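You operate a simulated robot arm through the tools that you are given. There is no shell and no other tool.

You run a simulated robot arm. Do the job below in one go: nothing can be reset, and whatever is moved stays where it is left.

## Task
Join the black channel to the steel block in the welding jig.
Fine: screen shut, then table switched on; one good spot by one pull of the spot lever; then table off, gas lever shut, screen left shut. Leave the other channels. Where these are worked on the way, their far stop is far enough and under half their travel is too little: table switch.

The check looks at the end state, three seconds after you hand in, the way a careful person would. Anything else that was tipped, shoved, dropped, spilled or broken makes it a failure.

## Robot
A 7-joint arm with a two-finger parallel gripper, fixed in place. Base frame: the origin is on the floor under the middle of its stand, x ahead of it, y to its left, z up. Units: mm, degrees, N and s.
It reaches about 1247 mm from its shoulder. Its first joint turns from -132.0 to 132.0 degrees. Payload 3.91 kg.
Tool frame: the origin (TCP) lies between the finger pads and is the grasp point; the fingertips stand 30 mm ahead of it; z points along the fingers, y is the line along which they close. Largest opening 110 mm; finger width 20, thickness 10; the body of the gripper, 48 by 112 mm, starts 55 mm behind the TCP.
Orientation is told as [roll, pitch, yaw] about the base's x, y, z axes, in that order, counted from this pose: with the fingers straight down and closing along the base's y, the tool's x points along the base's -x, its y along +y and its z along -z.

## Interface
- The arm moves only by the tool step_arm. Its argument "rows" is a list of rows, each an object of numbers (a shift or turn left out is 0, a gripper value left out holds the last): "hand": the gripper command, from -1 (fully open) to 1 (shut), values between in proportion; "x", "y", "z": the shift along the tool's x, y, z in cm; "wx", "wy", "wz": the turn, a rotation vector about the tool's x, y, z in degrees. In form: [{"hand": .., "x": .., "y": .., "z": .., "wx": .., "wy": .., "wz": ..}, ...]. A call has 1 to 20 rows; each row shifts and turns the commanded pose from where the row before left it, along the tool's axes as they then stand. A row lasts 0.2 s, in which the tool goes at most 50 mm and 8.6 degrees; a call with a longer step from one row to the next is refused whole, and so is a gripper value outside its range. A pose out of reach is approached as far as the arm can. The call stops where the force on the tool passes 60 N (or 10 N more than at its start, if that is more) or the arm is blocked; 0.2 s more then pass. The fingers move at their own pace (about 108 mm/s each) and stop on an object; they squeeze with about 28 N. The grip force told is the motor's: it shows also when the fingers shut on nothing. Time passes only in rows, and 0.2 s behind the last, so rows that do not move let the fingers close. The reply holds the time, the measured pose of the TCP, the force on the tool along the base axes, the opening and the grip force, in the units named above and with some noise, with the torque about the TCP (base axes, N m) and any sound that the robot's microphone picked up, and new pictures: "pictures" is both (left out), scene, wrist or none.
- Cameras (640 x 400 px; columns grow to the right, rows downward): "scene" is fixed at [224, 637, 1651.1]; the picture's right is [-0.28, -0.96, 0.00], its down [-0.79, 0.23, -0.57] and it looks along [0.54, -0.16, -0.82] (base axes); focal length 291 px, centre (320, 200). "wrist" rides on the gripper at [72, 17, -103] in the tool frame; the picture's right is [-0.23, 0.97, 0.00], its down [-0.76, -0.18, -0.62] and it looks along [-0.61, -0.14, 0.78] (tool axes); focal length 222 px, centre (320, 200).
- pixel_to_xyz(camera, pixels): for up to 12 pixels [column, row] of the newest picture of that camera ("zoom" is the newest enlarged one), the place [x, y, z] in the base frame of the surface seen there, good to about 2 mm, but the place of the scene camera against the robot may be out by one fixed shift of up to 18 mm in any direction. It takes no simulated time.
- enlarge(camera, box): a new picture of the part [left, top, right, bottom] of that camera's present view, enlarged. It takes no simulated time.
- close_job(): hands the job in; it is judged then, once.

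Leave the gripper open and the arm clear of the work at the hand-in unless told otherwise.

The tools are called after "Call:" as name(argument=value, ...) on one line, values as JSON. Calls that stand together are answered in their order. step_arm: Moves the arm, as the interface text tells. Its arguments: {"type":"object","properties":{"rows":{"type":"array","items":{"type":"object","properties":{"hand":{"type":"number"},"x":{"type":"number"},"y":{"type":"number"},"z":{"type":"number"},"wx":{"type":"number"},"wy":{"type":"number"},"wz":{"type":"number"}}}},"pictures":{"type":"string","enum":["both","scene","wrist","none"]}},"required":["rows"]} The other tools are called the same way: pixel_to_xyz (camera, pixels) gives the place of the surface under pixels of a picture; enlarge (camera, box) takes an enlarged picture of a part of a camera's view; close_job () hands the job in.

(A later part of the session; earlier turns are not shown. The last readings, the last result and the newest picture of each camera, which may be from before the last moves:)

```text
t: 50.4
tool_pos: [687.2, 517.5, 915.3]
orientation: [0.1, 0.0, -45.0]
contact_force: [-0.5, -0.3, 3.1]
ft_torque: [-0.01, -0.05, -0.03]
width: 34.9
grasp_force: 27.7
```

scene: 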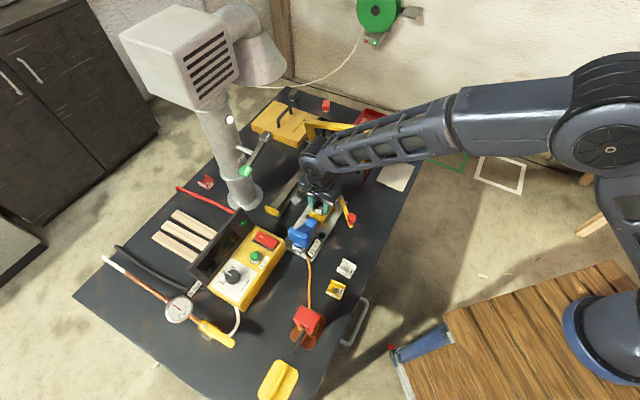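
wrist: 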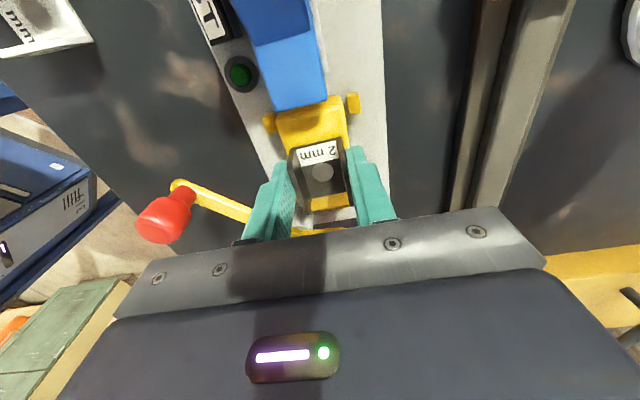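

Contact felt (3 N at z≈915). I open the gripper to about 55 mm and look.

Call:
step_arm(rows=[{"hand": 0.0}, {}, {}, {"z": -0.5}])

Call:
enlarge(camera="wrist", box=[220, 60, 420, 230])

```text
t: 51.4
tool_pos: [686.1, 517.1, 918.9]
orientation: [0.1, 0.0, -45.0]
contact_force: [0.1, 0.2, 0.1]
ft_torque: [0.01, -0.01, 0.0]
width: 54.9
grasp_force: 0.1
```

scene: 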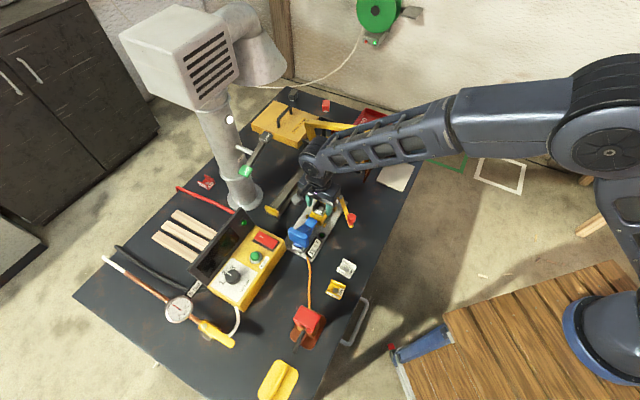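
wrist: 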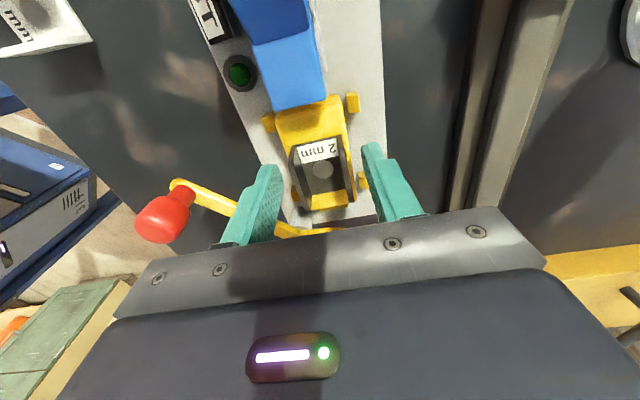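

```text
2.35 times, centred on (320, 145) of wrist
```

zoom: 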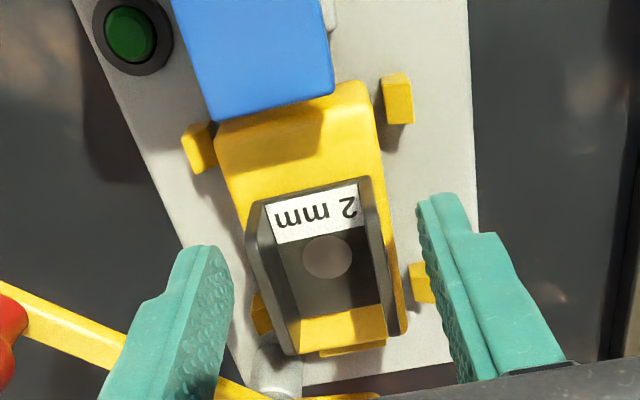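

The channel sits square on the block. I rise straight up and check its placement from above.

Call:
step_arm(rows=[{"z": -3}, {"z": -4}, {"z": -4}, {"z": -4}])

Call:
enlarge(camera="wrist", box=[240, 60, 400, 190])

Call:
enlarge(camera="scene", box=[280, 170, 380, 260])

```text
t: 52.4
tool_pos: [688.9, 518.8, 1071.1]
orientation: [0.0, 0.1, -45.1]
contact_force: [-0.8, 0.3, -0.7]
ft_torque: [0.01, -0.03, -0.04]
width: 54.9
grasp_force: 0.1
```

scene: 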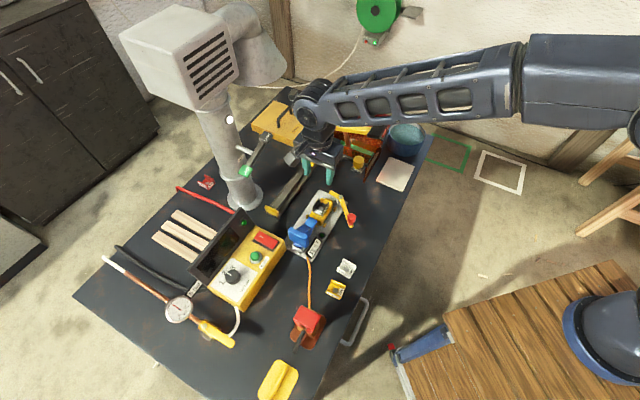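
wrist: 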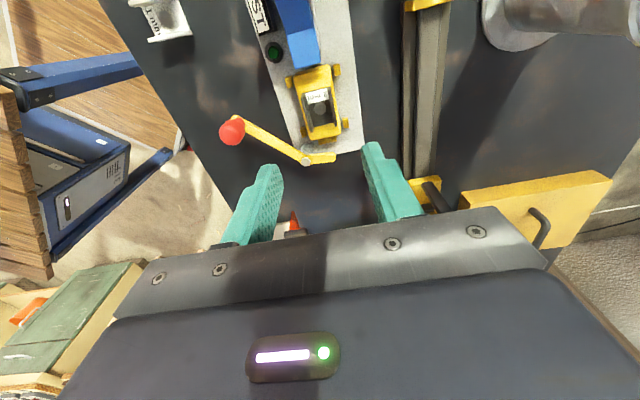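

```text
3.08 times, centred on (320, 125) of wrist
```

zoom: 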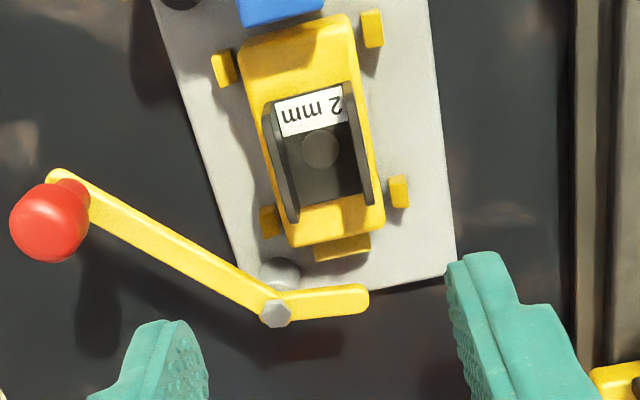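

```text
4.44 times, centred on (330, 215) of scene
```

zoom: 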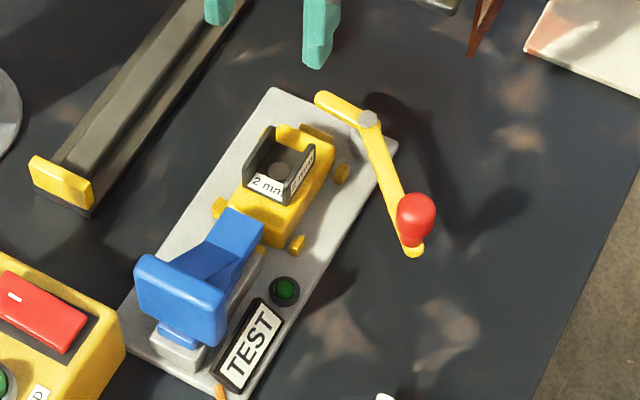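

Placement looks centred. Before pushing the blue slider I want the exact height of its toe's underside relative to the channel's web, so I go back to the low side viewpoint.

Call:
step_arm(rows=[{"y": -4.9, "x": 0.05}, {"y": -4.9}, {"y": -4.9}, {"y": -4.9}, {"y": -4.9}, {"wz": -8.0}, {"wz": -8.0}, {"wz": -8.0}, {"wz": -8.0}, {"wz": -8.0}, {"wz": -8.0}, {"wz": -8.0}, {"wz": -8.0}, {"wz": -8.0}, {"wz": -8.0}, {"wz": -8.0}, {"wz": -7.0}], pictures="none")

Call:
step_arm(rows=[{"wy": -7.5}, {"wy": -7.5}, {"wy": -7.5}, {"wy": -7.5}, {"wy": -7.5}, {"wy": -7.5}, {"x": 2.5, "z": 2.5}, {"x": 2.5, "z": 2.5}, {"x": 2.5, "z": 2.5}, {"x": 1.5, "z": 1.5}, {}])

Call:
enlarge(camera="wrist", box=[290, 120, 410, 200])

```text
t: 56.0
tool_pos: [515.3, 344.5, 1069.5]
orientation: [0.1, 0.1, 50.1]
contact_force: [0.6, -0.1, -0.1]
ft_torque: [0.02, -0.01, 0.0]
width: 55.0
grasp_force: 0.0
```

```text
t: 58.4
tool_pos: [512.3, 344.5, 943.1]
orientation: [0.0, -45.0, 50.0]
contact_force: [-0.3, 0.4, 0.3]
ft_torque: [0.01, 0.0, 0.0]
width: 55.1
grasp_force: 0.1
```

scene: 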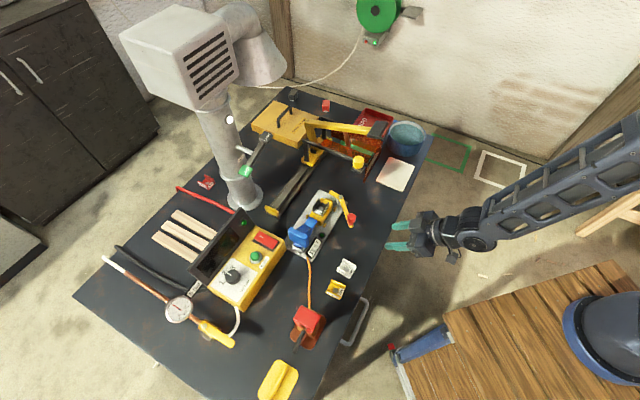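
wrist: 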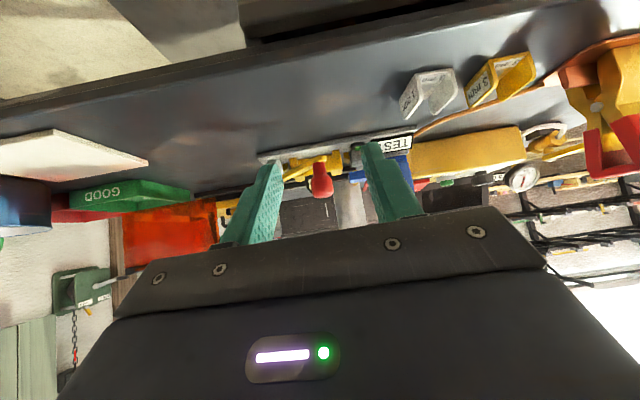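

```text
5.00 times, centred on (350, 160) of wrist
```

zoom: 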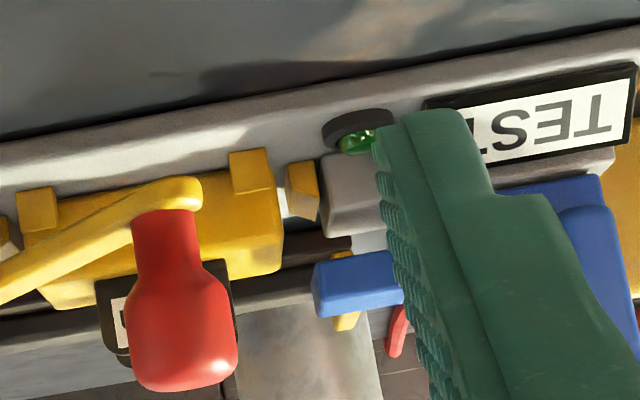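

I open the gripper to clear the view and measure toe and block edges.

Call:
step_arm(rows=[{"hand": -1}, {}, {}], pictures="wrist")

Call:
enlarge(camera="wrist", box=[300, 130, 420, 210])

```text
t: 59.2
tool_pos: [513.1, 344.7, 943.4]
orientation: [0.0, -45.0, 50.0]
contact_force: [-0.7, 0.4, 0.0]
ft_torque: [0.0, -0.01, -0.02]
width: 110.2
grasp_force: 0.1
```

wrist: 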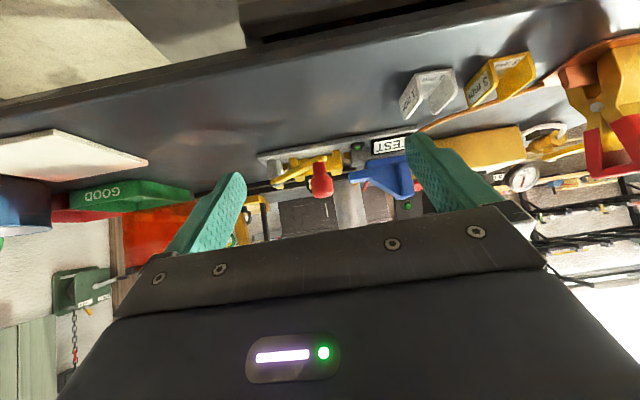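

```text
5.00 times, centred on (360, 170) of wrist
```

zoom: 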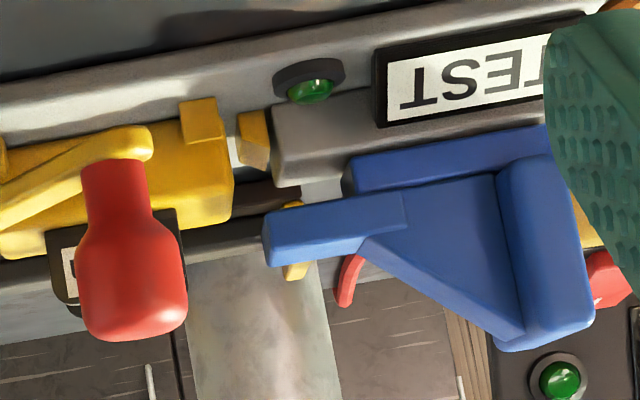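

Now the slider's shape is clear. Measuring toe edges, lower bar, guide, block edge and web.

Call:
pixel_to_xyz(camera="zoom", pixels=[[275, 217], [300, 213], [380, 198], [300, 235], [272, 262], [340, 252], [300, 175], [360, 175], [450, 150], [232, 175], [215, 218], [60, 240]])

Call:
pixel_to_xyz(camera="zoom", pixels=[[277, 222], [350, 208], [395, 200], [370, 190], [520, 345], [545, 250], [590, 320], [175, 235], [50, 232], [180, 260], [235, 205], [350, 160]])

```text
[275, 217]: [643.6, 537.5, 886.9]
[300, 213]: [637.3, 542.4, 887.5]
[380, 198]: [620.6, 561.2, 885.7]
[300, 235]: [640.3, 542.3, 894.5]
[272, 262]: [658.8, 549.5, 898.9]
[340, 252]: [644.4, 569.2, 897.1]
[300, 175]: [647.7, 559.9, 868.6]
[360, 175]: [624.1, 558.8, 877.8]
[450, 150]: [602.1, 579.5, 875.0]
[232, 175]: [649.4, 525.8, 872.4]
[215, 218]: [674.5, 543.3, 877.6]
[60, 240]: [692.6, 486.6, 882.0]
```

```text
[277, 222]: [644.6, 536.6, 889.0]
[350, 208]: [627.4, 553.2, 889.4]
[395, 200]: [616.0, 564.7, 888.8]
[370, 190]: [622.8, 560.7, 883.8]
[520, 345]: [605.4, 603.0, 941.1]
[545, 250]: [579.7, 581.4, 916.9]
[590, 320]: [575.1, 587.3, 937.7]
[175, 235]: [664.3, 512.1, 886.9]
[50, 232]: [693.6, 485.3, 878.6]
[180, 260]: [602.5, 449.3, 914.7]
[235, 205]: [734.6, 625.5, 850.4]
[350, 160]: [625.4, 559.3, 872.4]
```

Toe underside ≈886, web top ≈883, so the toe will slide over the web between the flanges; the slider's handle back face is at about u=+140 mm from the patch. I check the control box's outline near there.

Call:
pixel_to_xyz(camera="scene", pixels=[[283, 238], [285, 246], [270, 278], [246, 224], [243, 210], [246, 232], [293, 230], [300, 240], [310, 227], [318, 240], [305, 255], [276, 258]])

Call:
enlarge(camera="scene", box=[230, 195, 330, 275])

```text
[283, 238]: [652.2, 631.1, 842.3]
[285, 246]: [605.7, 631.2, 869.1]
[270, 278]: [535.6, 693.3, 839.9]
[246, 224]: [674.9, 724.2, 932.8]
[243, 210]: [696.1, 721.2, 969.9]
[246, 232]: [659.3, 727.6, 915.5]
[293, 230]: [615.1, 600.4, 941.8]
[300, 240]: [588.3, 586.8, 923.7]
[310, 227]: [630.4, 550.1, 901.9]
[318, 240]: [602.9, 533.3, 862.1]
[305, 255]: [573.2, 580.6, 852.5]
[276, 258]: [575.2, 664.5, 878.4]
```

```text
5.00 times, centred on (280, 235) of scene
```

zoom: 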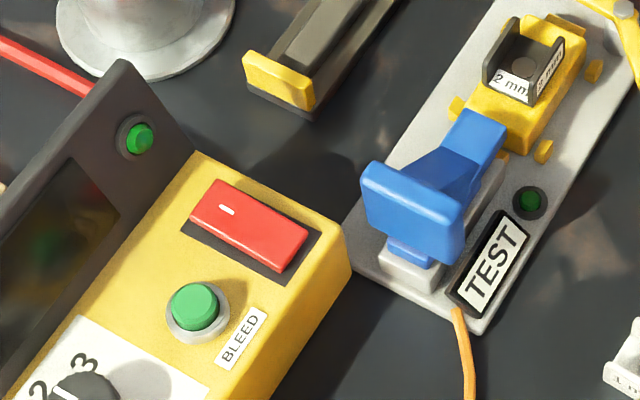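

The box edge lies at v≥24 mm, so pushing the slider from behind at v≈−5 with closed fingers is free. I go there: rise, level, yaw −45°, close the fingers, and hover behind the blue handle at (575.7, 620.2).

Call:
step_arm(rows=[{"x": -3, "z": -3, "hand": 1}, {"x": -3, "z": -3}, {"x": -3, "z": -3}, {"wy": 7.5}, {"wy": 7.5}, {"wy": 7.5}, {"wy": 7.5}, {"wy": 7.5}, {"wy": 7.5}, {"wz": 8}, {"wz": 8}, {"wz": 8}, {"wz": 8}, {"wz": 8}, {"wz": 8}, {"wz": 8}, {"wz": 8}, {"wz": 8}, {"wz": 8}], pictures="none")

Call:
step_arm(rows=[{"wz": 8}, {"wz": 7}, {"x": 2.5, "y": 4.0}, {"x": 2.5, "y": 4.0}, {"x": 2.5, "y": 4.0}, {"x": 2.5, "y": 4.0}, {"x": 2.5, "y": 4.0}, {"x": 2.5, "y": 3.9}, {}])

```text
t: 63.2
tool_pos: [512.7, 344.4, 1069.7]
orientation: [0.0, 0.0, -30.1]
contact_force: [0.2, -0.2, -0.1]
ft_torque: [-0.01, 0.03, -0.01]
width: 0.1
grasp_force: 28.4
```

```text
t: 65.2
tool_pos: [577.8, 621.1, 1069.2]
orientation: [0.1, -0.1, -44.9]
contact_force: [-1.1, -0.3, -0.6]
ft_torque: [0.03, 0.0, -0.02]
width: 0.1
grasp_force: 27.5
```

scene: 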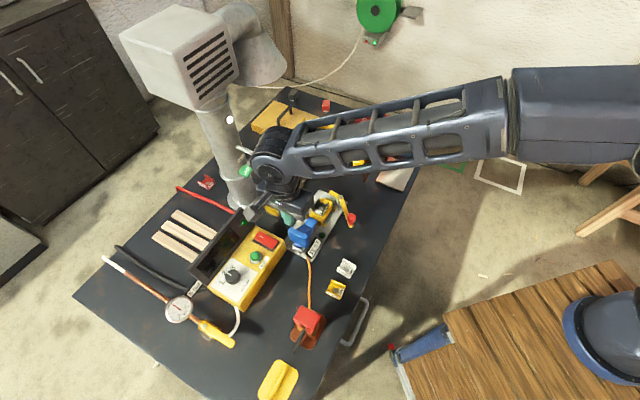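
wrist: 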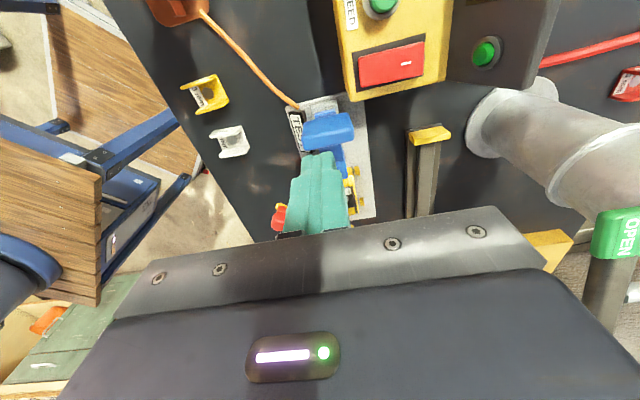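

I check the handle's back edge in this view.

Call:
enlarge(camera="wrist", box=[260, 80, 400, 200])

Call:
pixel_to_xyz(camera="wrist", pixels=[[305, 132], [328, 127], [350, 120], [328, 114], [350, 112], [305, 125], [310, 150], [352, 132], [344, 80], [355, 100], [445, 75]])

```text
3.33 times, centred on (330, 140) of wrist
```

zoom: 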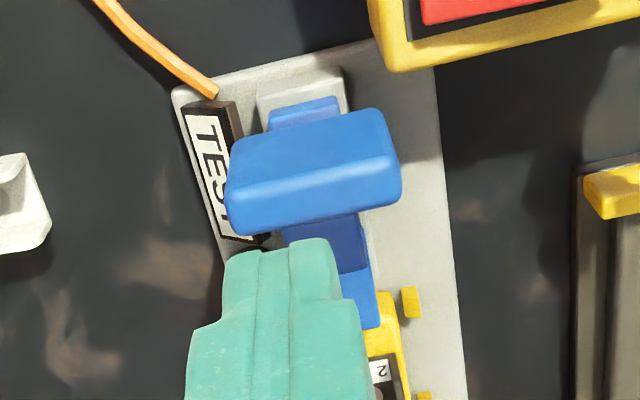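

```text
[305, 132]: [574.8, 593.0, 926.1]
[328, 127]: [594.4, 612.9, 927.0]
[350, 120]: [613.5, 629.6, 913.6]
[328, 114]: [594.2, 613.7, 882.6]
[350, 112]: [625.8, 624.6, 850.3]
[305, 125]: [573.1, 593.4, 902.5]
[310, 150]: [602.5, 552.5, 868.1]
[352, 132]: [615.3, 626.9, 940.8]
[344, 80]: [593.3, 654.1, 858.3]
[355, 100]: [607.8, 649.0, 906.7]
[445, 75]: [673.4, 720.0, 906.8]
```

Back face of the handle is at u=141; fingers' front at u=149. Descending to z=930.

Call:
step_arm(rows=[{"z": 3.5}, {"z": 3.5}, {"z": 3.5}, {"z": 3.4}, {}])

Call:
enlarge(camera="scene", box=[240, 180, 360, 270])

```text
t: 66.4
tool_pos: [575.4, 621.4, 931.8]
orientation: [0.0, -0.1, -45.0]
contact_force: [0.2, -0.4, -0.4]
ft_torque: [-0.01, -0.02, 0.0]
width: 0.0
grasp_force: 27.6
```

scene: 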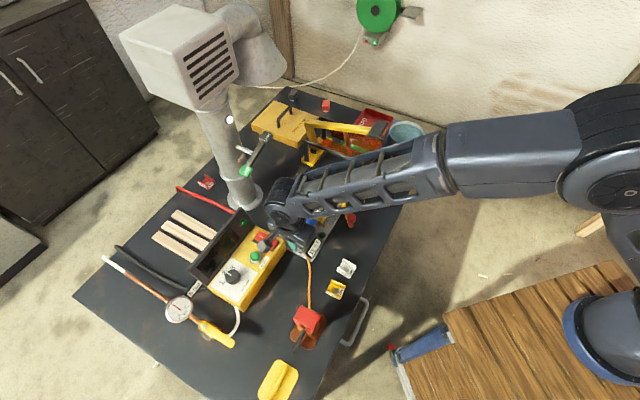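
wrist: 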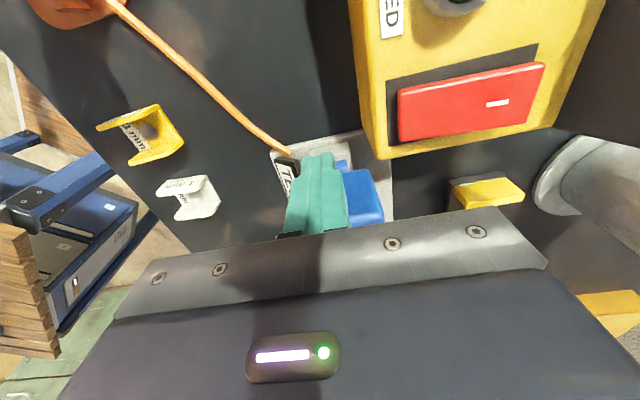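

```text
4.44 times, centred on (300, 225) of scene
```

zoom: 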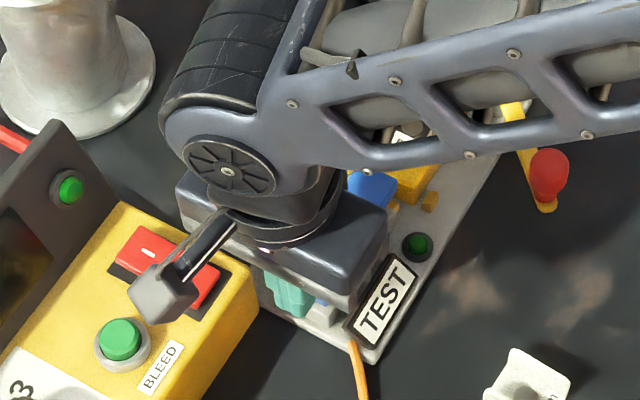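

I push toward the block in small steps, watching the force.

Call:
step_arm(rows=[{"x": -0.5}, {"x": -0.5}, {"x": -0.5}, {"x": -0.5}, {}], pictures="wrist")

```text
t: 67.6
tool_pos: [590.8, 604.8, 930.4]
orientation: [-0.1, 0.0, -45.1]
contact_force: [-1.3, 0.5, -0.2]
ft_torque: [0.03, 0.0, -0.02]
width: 0.0
grasp_force: 28.2
```

wrist: 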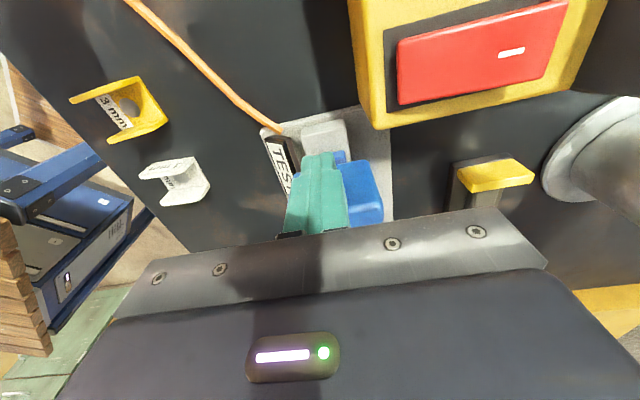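

The slider moves easily (about 13 mm so far). I continue.

Call:
step_arm(rows=[{"x": -0.4}, {"x": -0.4}, {"x": -0.4}, {"x": -0.4}, {}], pictures="none")

Call:
step_arm(rows=[{"x": -0.3}, {"x": -0.3}, {}], pictures="none")

```text
t: 68.8
tool_pos: [602.7, 594.5, 931.2]
orientation: [0.0, 0.0, -45.0]
contact_force: [-1.2, 1.5, -1.3]
ft_torque: [-0.02, -0.05, -0.03]
width: 0.0
grasp_force: 28.3
```

```text
t: 69.6
tool_pos: [606.0, 591.1, 930.4]
orientation: [0.0, -0.1, -45.1]
contact_force: [-1.2, 1.2, -1.3]
ft_torque: [0.01, 0.01, 0.01]
width: 0.0
grasp_force: 28.1
```

About 33 mm pushed; the toe is now about at the channel's end. Before it enters between the flanges I back off and look.

Call:
step_arm(rows=[{"x": 1.5}, {"z": -4.5}, {"z": -4.5}, {"z": -4}])

Call:
enlarge(camera="wrist", box=[250, 90, 410, 220])

Call:
enlarge(camera="scene", box=[290, 180, 370, 250])

```text
t: 70.6
tool_pos: [594.0, 601.7, 1061.6]
orientation: [0.0, 0.0, -45.0]
contact_force: [0.8, -0.2, -0.4]
ft_torque: [-0.02, 0.01, 0.0]
width: 0.1
grasp_force: 27.6
```

scene: 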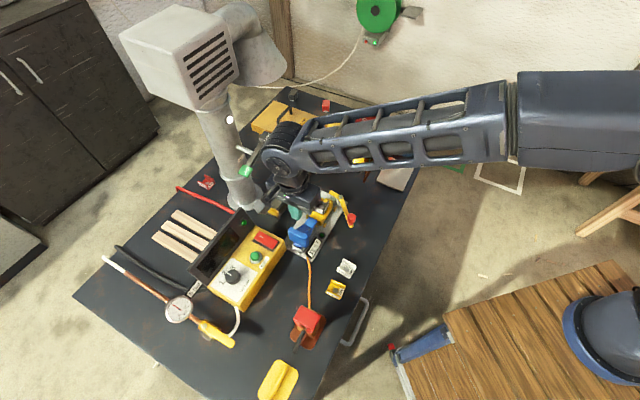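
wrist: 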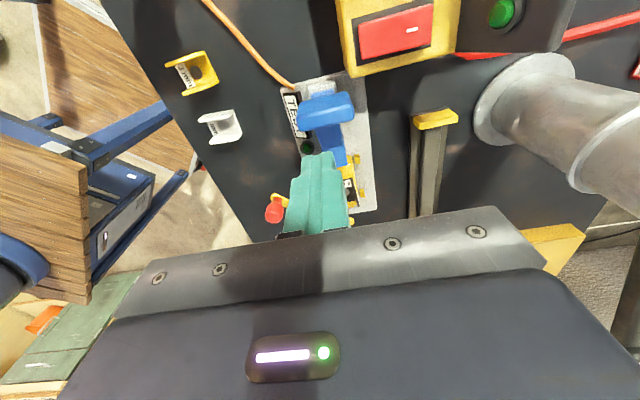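

```text
3.08 times, centred on (330, 155) of wrist
```

zoom: 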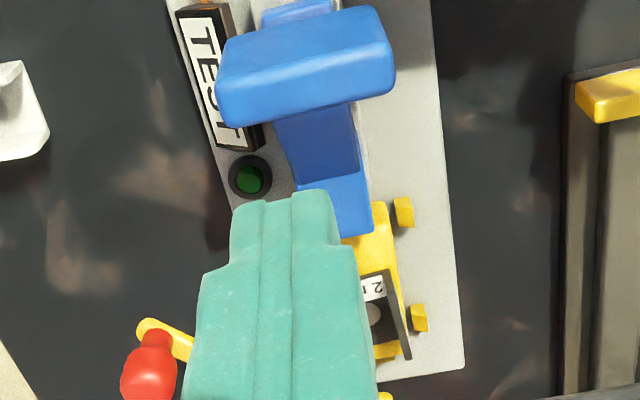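

```text
5.71 times, centred on (330, 215) of scene
```

zoom: 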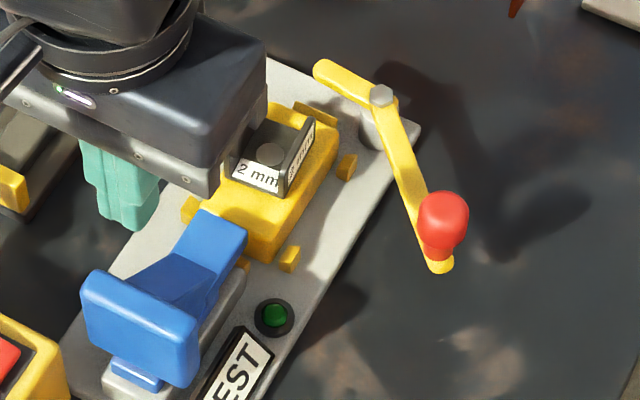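

The slider appears to have come back. I measure the handle and toe now.

Call:
pixel_to_xyz(camera="wrist", pixels=[[305, 123], [328, 118], [326, 105], [345, 100], [338, 165], [346, 163], [335, 155], [340, 140]])

Call:
pixel_to_xyz(camera="zoom", pixels=[[240, 225], [225, 260], [200, 220], [150, 300], [270, 155], [250, 180], [275, 315]])

```text
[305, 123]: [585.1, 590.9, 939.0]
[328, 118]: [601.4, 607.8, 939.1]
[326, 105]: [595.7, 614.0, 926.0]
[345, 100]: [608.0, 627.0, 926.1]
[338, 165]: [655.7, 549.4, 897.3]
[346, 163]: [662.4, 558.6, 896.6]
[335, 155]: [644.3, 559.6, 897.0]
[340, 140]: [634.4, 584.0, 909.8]
```

```text
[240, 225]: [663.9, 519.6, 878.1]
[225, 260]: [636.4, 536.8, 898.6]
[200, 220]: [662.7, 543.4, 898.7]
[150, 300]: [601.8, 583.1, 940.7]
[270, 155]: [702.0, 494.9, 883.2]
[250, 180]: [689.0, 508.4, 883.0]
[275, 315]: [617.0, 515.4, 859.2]
```

Key finding: the blue slider is spring-loaded and returned — it is a TEST pusher, whose toe (z 886–898) is meant to push against a flange. So the channel should lie with its flanges across the pusher (axis along the 45° direction, just as the channels were laid out), which also leaves free room for the electrode's swing. I'll re-grip the channel and turn it 90°. First hover above it.

Call:
step_arm(rows=[{"x": -4.4, "y": 0.17, "hand": 0.0}, {"x": -4.4, "y": 0.17}, {"x": -4.4, "y": 0.17}, {}], pictures="wrist")

Call:
enlarge(camera="wrist", box=[250, 60, 410, 190])

```text
t: 71.6
tool_pos: [692.4, 508.0, 1061.3]
orientation: [0.2, 0.0, -45.0]
contact_force: [-0.5, -0.3, -0.4]
ft_torque: [-0.01, -0.03, 0.03]
width: 54.6
grasp_force: 0.0
```

wrist: 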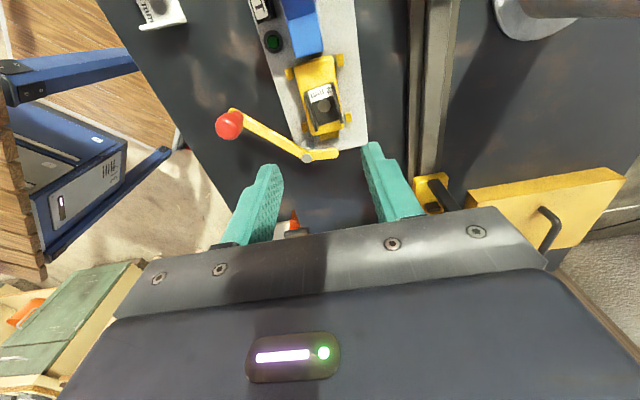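

```text
3.08 times, centred on (330, 125) of wrist
```

zoom: 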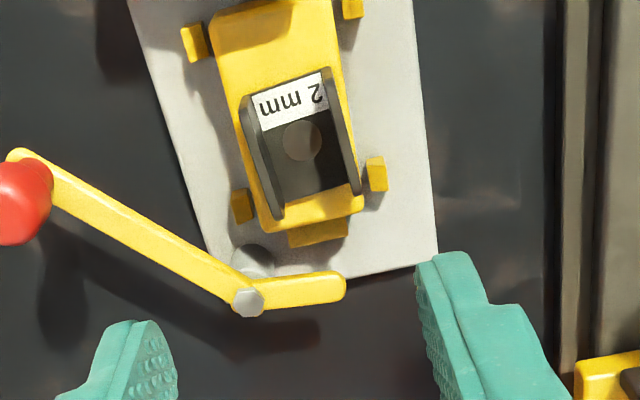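

I measure the mark and crank points here.

Call:
pixel_to_xyz(camera="zoom", pixels=[[302, 142], [284, 140], [321, 144], [303, 121], [302, 161], [247, 300], [340, 285], [262, 290], [330, 80], [245, 105], [355, 190], [280, 212]])

```text
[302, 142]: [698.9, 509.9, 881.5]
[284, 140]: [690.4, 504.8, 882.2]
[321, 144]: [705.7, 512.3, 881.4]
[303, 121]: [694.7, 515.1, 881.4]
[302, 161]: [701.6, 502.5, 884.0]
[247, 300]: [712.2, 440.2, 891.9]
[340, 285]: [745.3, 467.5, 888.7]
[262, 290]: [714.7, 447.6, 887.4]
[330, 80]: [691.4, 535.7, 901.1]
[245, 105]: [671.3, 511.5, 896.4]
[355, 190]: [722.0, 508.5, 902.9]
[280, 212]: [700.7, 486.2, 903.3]
```

The mark reads about (697, 509.5) here. I go down to z≈975 for a closer measurement before gripping.

Call:
step_arm(rows=[{"z": 4.3}, {"z": 4.3}, {}], pictures="wrist")

Call:
enlarge(camera="wrist", box=[260, 90, 380, 190])

```text
t: 72.4
tool_pos: [693.5, 509.5, 973.8]
orientation: [0.1, 0.0, -45.0]
contact_force: [0.0, 0.3, -0.7]
ft_torque: [0.03, 0.0, 0.01]
width: 55.2
grasp_force: 0.0
```

wrist: 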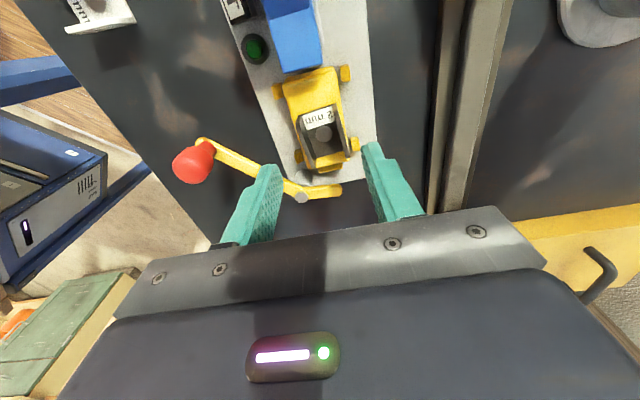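

```text
4.00 times, centred on (320, 140) of wrist
```

zoom: 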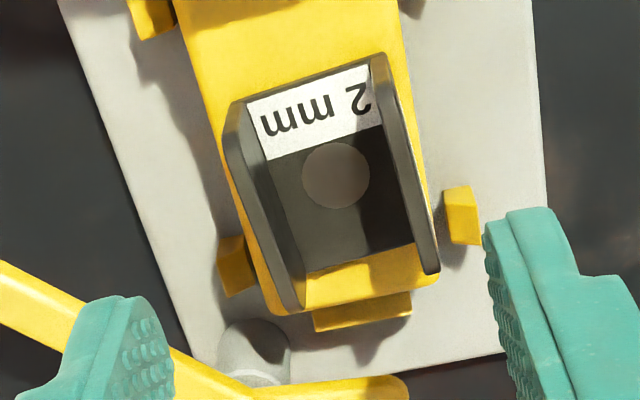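

Call:
pixel_to_xyz(camera="zoom", pixels=[[336, 175], [303, 172], [369, 178], [338, 143], [335, 208], [240, 105], [380, 60], [300, 308], [432, 268], [260, 160], [415, 160], [345, 160]])

Call:
pixel_to_xyz(camera="zoom", pixels=[[462, 210], [237, 265], [360, 310], [215, 120], [412, 90], [290, 313], [430, 285], [155, 10], [375, 385]])

```text
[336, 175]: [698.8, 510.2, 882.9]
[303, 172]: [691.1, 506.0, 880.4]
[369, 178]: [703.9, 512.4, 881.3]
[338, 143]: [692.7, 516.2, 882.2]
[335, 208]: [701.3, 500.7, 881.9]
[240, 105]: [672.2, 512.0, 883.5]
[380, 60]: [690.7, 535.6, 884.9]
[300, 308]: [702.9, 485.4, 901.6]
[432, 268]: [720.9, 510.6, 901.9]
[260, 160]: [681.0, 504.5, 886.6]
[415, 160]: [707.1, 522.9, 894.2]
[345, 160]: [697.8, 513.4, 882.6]
```

```text
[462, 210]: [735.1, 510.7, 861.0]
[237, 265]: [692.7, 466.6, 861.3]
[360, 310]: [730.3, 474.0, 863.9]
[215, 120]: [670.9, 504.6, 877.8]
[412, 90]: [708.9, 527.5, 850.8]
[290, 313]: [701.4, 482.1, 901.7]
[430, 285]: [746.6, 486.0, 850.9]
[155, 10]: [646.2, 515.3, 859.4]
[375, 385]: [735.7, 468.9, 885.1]
```

The channel's centre is at ≈(697, 510), i.e. ~4 mm off the patch, so re-placing helps anyway. I centre the gripper on it, lower to z≈916 and grip.

Call:
step_arm(rows=[{"x": -0.2, "y": 0.37, "z": 1.5}, {"z": 2.5}, {"z": 1.7}, {}], pictures="wrist")

Call:
enlarge(camera="wrist", box=[220, 80, 420, 220])

```text
t: 73.4
tool_pos: [696.2, 511.9, 916.5]
orientation: [-0.1, 0.1, -45.0]
contact_force: [0.2, 0.4, -0.7]
ft_torque: [0.0, -0.01, 0.02]
width: 55.3
grasp_force: 0.0
```

wrist: 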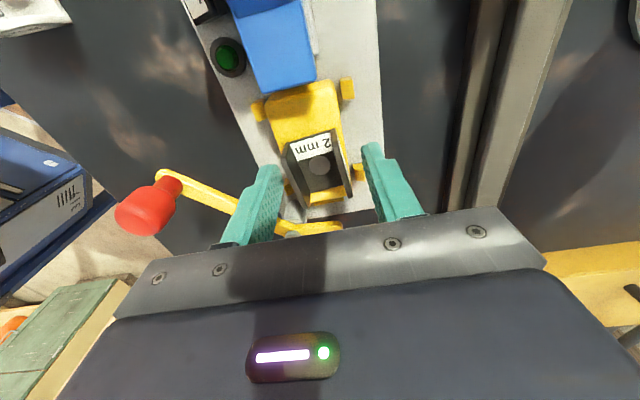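

```text
2.86 times, centred on (320, 150) of wrist
```

zoom: 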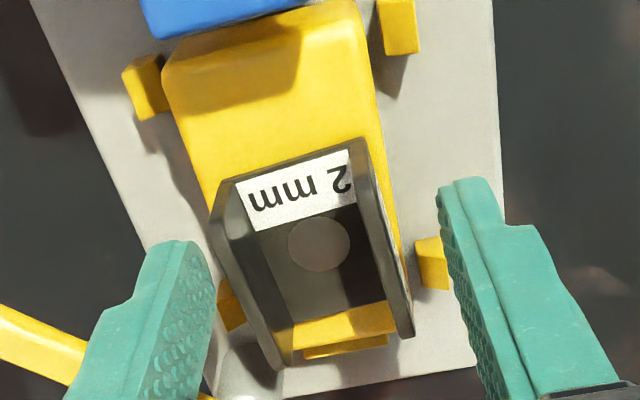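

Fingers straddle the flanges. Closing.

Call:
step_arm(rows=[{"hand": 1}, {}, {}, {}], pictures="wrist")

Call:
enlarge(camera="wrist", box=[220, 80, 420, 220])

```text
t: 74.4
tool_pos: [696.7, 511.2, 917.0]
orientation: [0.0, 0.0, -45.0]
contact_force: [0.1, -0.7, 0.8]
ft_torque: [0.02, 0.01, 0.0]
width: 35.0
grasp_force: 27.9
```

wrist: 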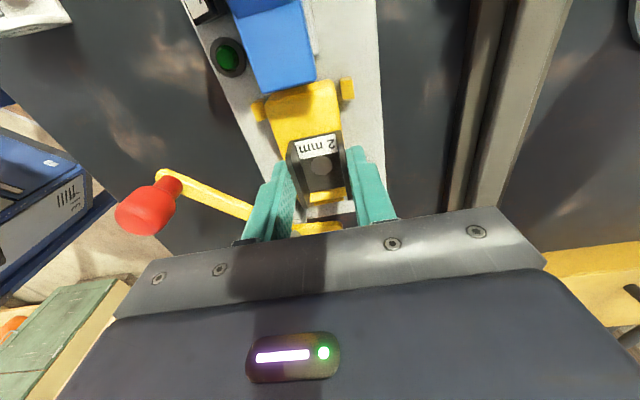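

```text
2.86 times, centred on (320, 150) of wrist
```

zoom: 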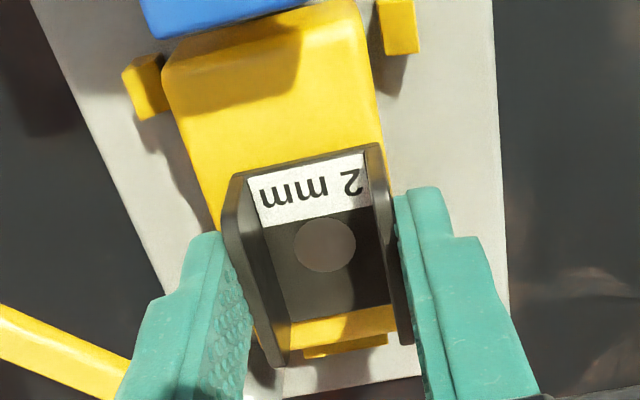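

Held. I measure the mark relative to the TCP now.

Call:
pixel_to_xyz(camera="zoom", pixels=[[325, 245], [296, 243], [354, 247], [326, 218], [324, 272], [235, 195], [372, 150], [280, 355], [405, 335]])

```text
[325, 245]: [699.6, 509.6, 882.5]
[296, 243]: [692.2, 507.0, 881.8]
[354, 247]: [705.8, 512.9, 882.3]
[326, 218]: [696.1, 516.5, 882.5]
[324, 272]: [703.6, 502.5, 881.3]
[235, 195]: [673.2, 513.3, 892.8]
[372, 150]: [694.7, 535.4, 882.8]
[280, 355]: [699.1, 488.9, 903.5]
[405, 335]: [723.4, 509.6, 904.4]
```

I lift 40 mm, turn +90° to yaw 45°, and shift so the mark comes over the patch.

Call:
step_arm(rows=[{"z": -1}, {"z": -3}, {"wz": -8.5}, {"wz": -8.5}, {"wz": -8.5}, {"wz": -8.5}, {"wz": -8.5}, {"wz": -8.5}, {"wz": -8.5}, {"wz": -8.5}, {"wz": -8.5}, {"wz": -8.5}, {"wz": -5}, {"x": 0.59, "y": 0.24}, {}])

Call:
enlarge(camera="wrist", box=[220, 80, 420, 220])

```text
t: 77.6
tool_pos: [690.0, 507.8, 957.5]
orientation: [0.0, 0.1, 44.9]
contact_force: [0.8, -0.4, -0.1]
ft_torque: [0.01, -0.01, 0.0]
width: 34.9
grasp_force: 27.3
```

scene: 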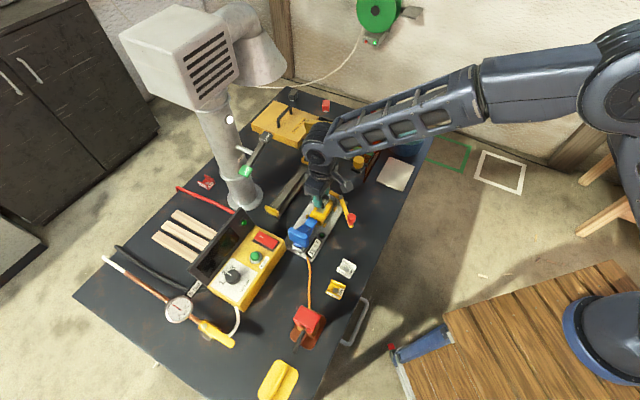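
wrist: 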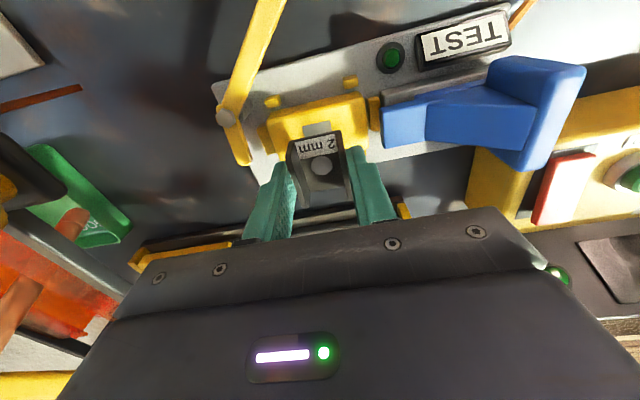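

```text
2.86 times, centred on (320, 150) of wrist
```

zoom: 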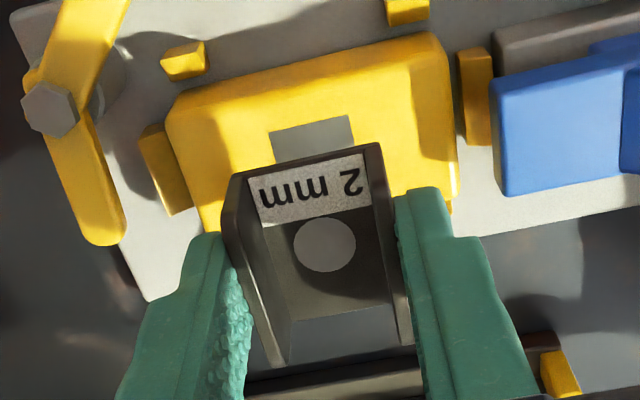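

Now I measure the mark, the visible patch edge, and block corners in the same picture.

Call:
pixel_to_xyz(camera="zoom", pixels=[[325, 245], [296, 243], [354, 247], [326, 218], [324, 272], [271, 133], [349, 117], [290, 155], [340, 140], [170, 100], [440, 40], [455, 190]])

Call:
pixel_to_xyz(camera="zoom", pixels=[[185, 60], [408, 10], [155, 165], [478, 70], [210, 225], [50, 108], [105, 240], [495, 100], [505, 190]])

```text
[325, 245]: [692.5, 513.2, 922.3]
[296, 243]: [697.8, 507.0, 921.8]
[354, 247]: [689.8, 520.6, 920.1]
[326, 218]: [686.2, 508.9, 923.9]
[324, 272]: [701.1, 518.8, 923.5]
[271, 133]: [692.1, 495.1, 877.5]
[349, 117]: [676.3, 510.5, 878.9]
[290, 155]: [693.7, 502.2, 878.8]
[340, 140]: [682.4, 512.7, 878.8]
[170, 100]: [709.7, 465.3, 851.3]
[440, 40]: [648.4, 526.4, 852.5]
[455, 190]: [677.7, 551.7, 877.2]
```

```text
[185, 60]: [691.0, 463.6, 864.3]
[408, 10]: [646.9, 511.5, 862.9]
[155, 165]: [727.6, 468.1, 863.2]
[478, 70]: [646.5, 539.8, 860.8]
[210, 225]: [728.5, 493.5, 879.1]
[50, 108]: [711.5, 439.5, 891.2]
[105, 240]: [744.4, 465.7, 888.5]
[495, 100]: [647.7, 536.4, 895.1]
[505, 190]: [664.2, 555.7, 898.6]
```

In this picture the mark is ≈2.8 mm beyond the patch centre and 1 mm to the side. I correct by 2.5 mm / 1 mm and lower to ~3 mm above the block.

Call:
step_arm(rows=[{"x": 0.25, "y": -0.1, "z": 1.3}, {"z": 1.5}, {"z": 1.0}, {}])

Call:
enlarge(camera="wrist", box=[220, 80, 420, 220])

```text
t: 78.6
tool_pos: [690.3, 507.1, 919.2]
orientation: [-0.1, 0.0, 45.0]
contact_force: [-0.4, -0.1, -1.1]
ft_torque: [-0.05, -0.02, 0.0]
width: 35.2
grasp_force: 28.3
```

scene: 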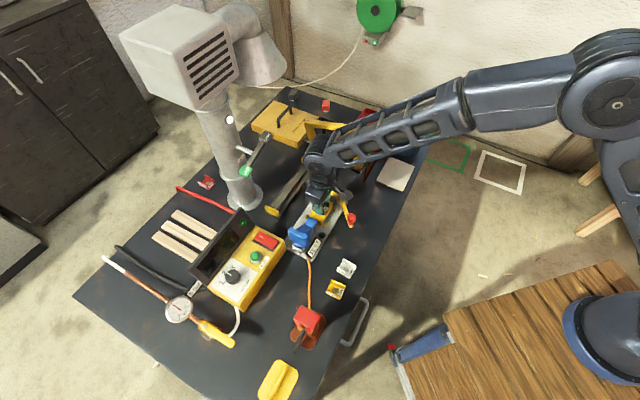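
wrist: 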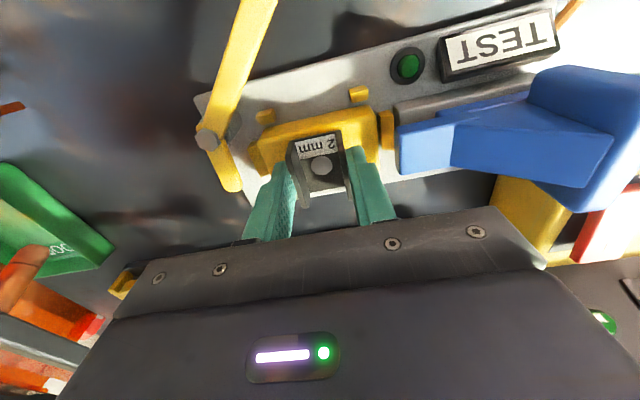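

```text
2.86 times, centred on (320, 150) of wrist
```

zoom: 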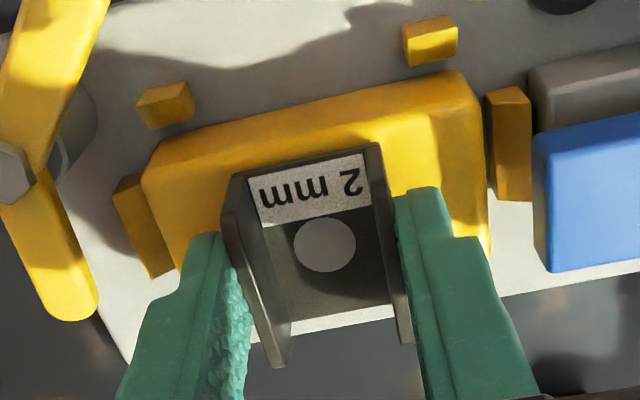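

I measure block edges and the channel's ends in this view to judge centring.

Call:
pixel_to_xyz(camera="zoom", pixels=[[325, 245], [296, 243], [354, 247], [326, 218], [324, 272], [160, 165], [300, 130], [455, 95], [480, 245], [250, 222], [365, 195], [390, 300]])

Call:
pixel_to_xyz(camera="zoom", pixels=[[165, 100], [430, 35], [150, 220], [510, 110], [170, 250], [230, 150], [380, 120], [485, 225], [285, 322], [300, 145]])

```text
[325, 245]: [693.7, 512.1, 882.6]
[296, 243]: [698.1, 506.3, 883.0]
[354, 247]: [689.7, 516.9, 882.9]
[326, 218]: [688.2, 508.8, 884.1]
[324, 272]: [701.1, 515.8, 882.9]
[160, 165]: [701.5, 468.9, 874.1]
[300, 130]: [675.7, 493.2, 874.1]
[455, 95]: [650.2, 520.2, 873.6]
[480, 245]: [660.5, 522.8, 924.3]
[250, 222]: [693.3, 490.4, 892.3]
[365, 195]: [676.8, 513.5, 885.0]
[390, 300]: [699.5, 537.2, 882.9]
```

```text
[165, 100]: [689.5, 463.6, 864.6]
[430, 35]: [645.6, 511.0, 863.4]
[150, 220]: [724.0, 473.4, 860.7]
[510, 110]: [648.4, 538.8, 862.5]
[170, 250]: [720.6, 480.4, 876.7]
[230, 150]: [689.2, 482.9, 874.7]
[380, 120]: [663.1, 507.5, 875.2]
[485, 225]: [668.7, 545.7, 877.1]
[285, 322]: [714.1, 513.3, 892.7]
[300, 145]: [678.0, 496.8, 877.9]
```

Mark is within ~2 mm; I correct 1.5 mm and lower until contact.

Call:
step_arm(rows=[{"x": 0.15, "y": 0.05, "z": 0.1}, {"z": 0.1}, {}], pictures="none")

Call:
step_arm(rows=[{"z": 0.05}, {}], pictures="none")

```text
t: 79.4
tool_pos: [688.6, 505.8, 916.5]
orientation: [0.0, -0.1, 45.0]
contact_force: [0.3, -0.4, -0.3]
ft_torque: [-0.01, 0.0, -0.01]
width: 35.0
grasp_force: 27.7
```

```text
t: 80.0
tool_pos: [687.9, 506.8, 917.5]
orientation: [0.0, 0.0, 44.9]
contact_force: [0.6, -0.3, 3.3]
ft_torque: [-0.04, -0.04, -0.04]
width: 35.2
grasp_force: 28.1
```

Contact felt. I open to 55 mm and rise.

Call:
step_arm(rows=[{"hand": 0.0}, {}, {}, {"z": -1.0}, {"z": -3.0}, {"z": -4.0}, {"z": -4.0}])

Call:
enlarge(camera="wrist", box=[240, 40, 400, 180])

Call:
enlarge(camera="scene", box=[290, 180, 370, 250])

```text
t: 81.6
tool_pos: [689.7, 507.5, 1035.7]
orientation: [0.0, 0.0, 45.0]
contact_force: [-0.1, -0.1, -0.6]
ft_torque: [0.01, 0.04, 0.04]
width: 54.9
grasp_force: 0.0
```

scene: 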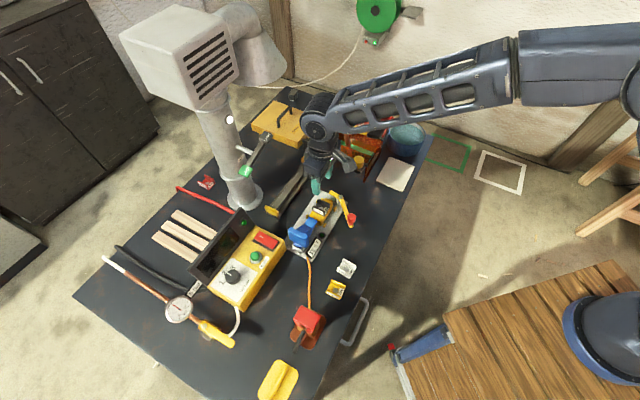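
wrist: 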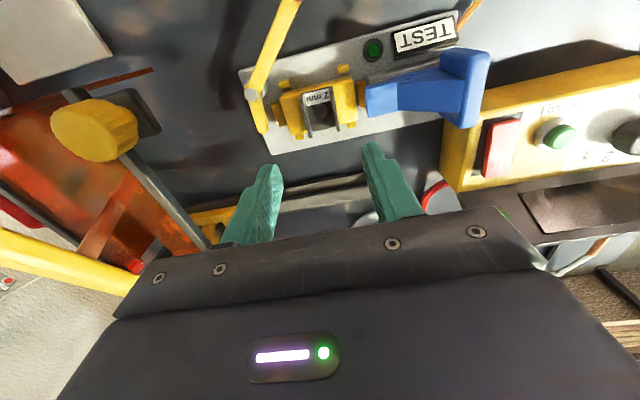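

```text
2.86 times, centred on (320, 110) of wrist
```

zoom: 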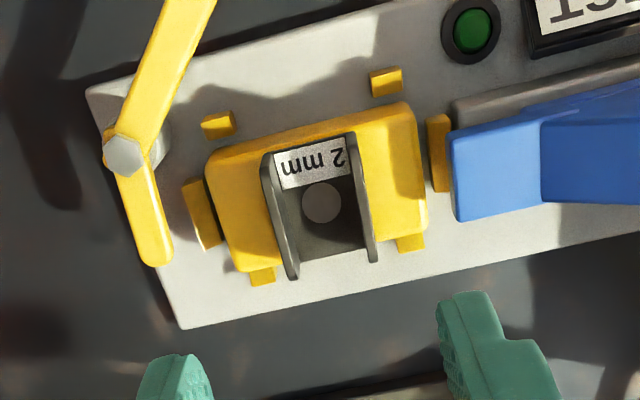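

```text
5.71 times, centred on (330, 215) of scene
```

zoom: 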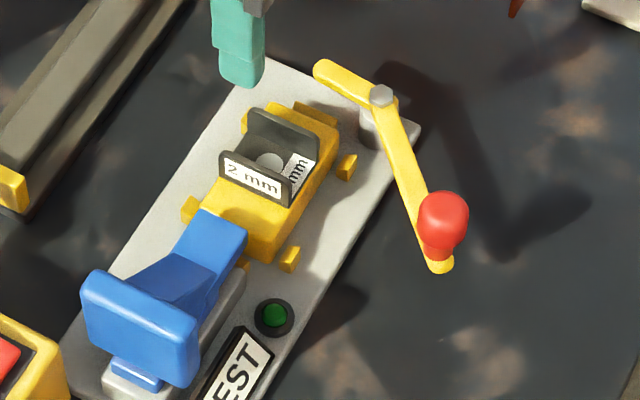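

The channel now stands across the pusher. I measure its centre against the block once more.

Call:
pixel_to_xyz(camera="wrist", pixels=[[320, 112], [314, 112], [327, 112], [320, 106], [320, 117]])

Call:
enlarge(camera="wrist", box=[275, 70, 365, 145])

```text
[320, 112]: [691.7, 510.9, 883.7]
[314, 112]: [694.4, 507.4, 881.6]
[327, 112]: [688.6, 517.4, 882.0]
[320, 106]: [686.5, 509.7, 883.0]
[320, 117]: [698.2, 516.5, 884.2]
```

```text
5.33 times, centred on (320, 108) of wrist
```

zoom: 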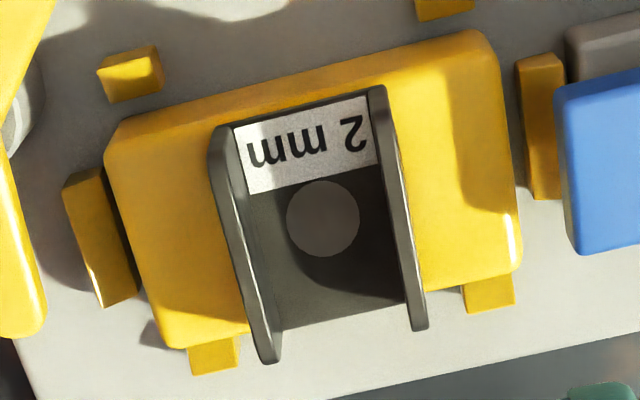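

I take many points on the mark's rim for a better average.

Call:
pixel_to_xyz(camera="zoom", pixels=[[322, 218], [292, 215], [353, 218], [322, 186], [322, 250], [302, 195], [343, 195], [302, 240], [343, 240], [310, 218], [335, 218], [322, 205]])

Call:
pixel_to_xyz(camera="zoom", pixels=[[130, 160], [150, 250], [180, 330], [480, 70], [495, 150], [505, 250], [200, 115], [440, 60], [470, 268], [220, 325], [230, 130], [385, 100]])

```text
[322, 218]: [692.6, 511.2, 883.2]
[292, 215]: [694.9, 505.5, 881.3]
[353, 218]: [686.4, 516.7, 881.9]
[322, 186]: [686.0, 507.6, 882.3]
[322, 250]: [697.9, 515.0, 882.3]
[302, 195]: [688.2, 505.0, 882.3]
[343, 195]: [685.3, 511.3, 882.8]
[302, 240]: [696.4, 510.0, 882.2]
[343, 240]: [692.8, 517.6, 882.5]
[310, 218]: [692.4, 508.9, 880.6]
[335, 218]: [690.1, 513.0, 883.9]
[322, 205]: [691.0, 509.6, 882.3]
```

```text
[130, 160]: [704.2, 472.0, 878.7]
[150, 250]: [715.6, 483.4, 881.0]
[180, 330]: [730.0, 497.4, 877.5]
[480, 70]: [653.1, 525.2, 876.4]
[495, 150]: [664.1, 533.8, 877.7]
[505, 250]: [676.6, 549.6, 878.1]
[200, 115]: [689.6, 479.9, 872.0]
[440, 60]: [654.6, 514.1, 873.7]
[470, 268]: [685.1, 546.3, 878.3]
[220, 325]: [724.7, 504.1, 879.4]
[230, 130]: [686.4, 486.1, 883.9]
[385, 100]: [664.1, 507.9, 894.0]
```

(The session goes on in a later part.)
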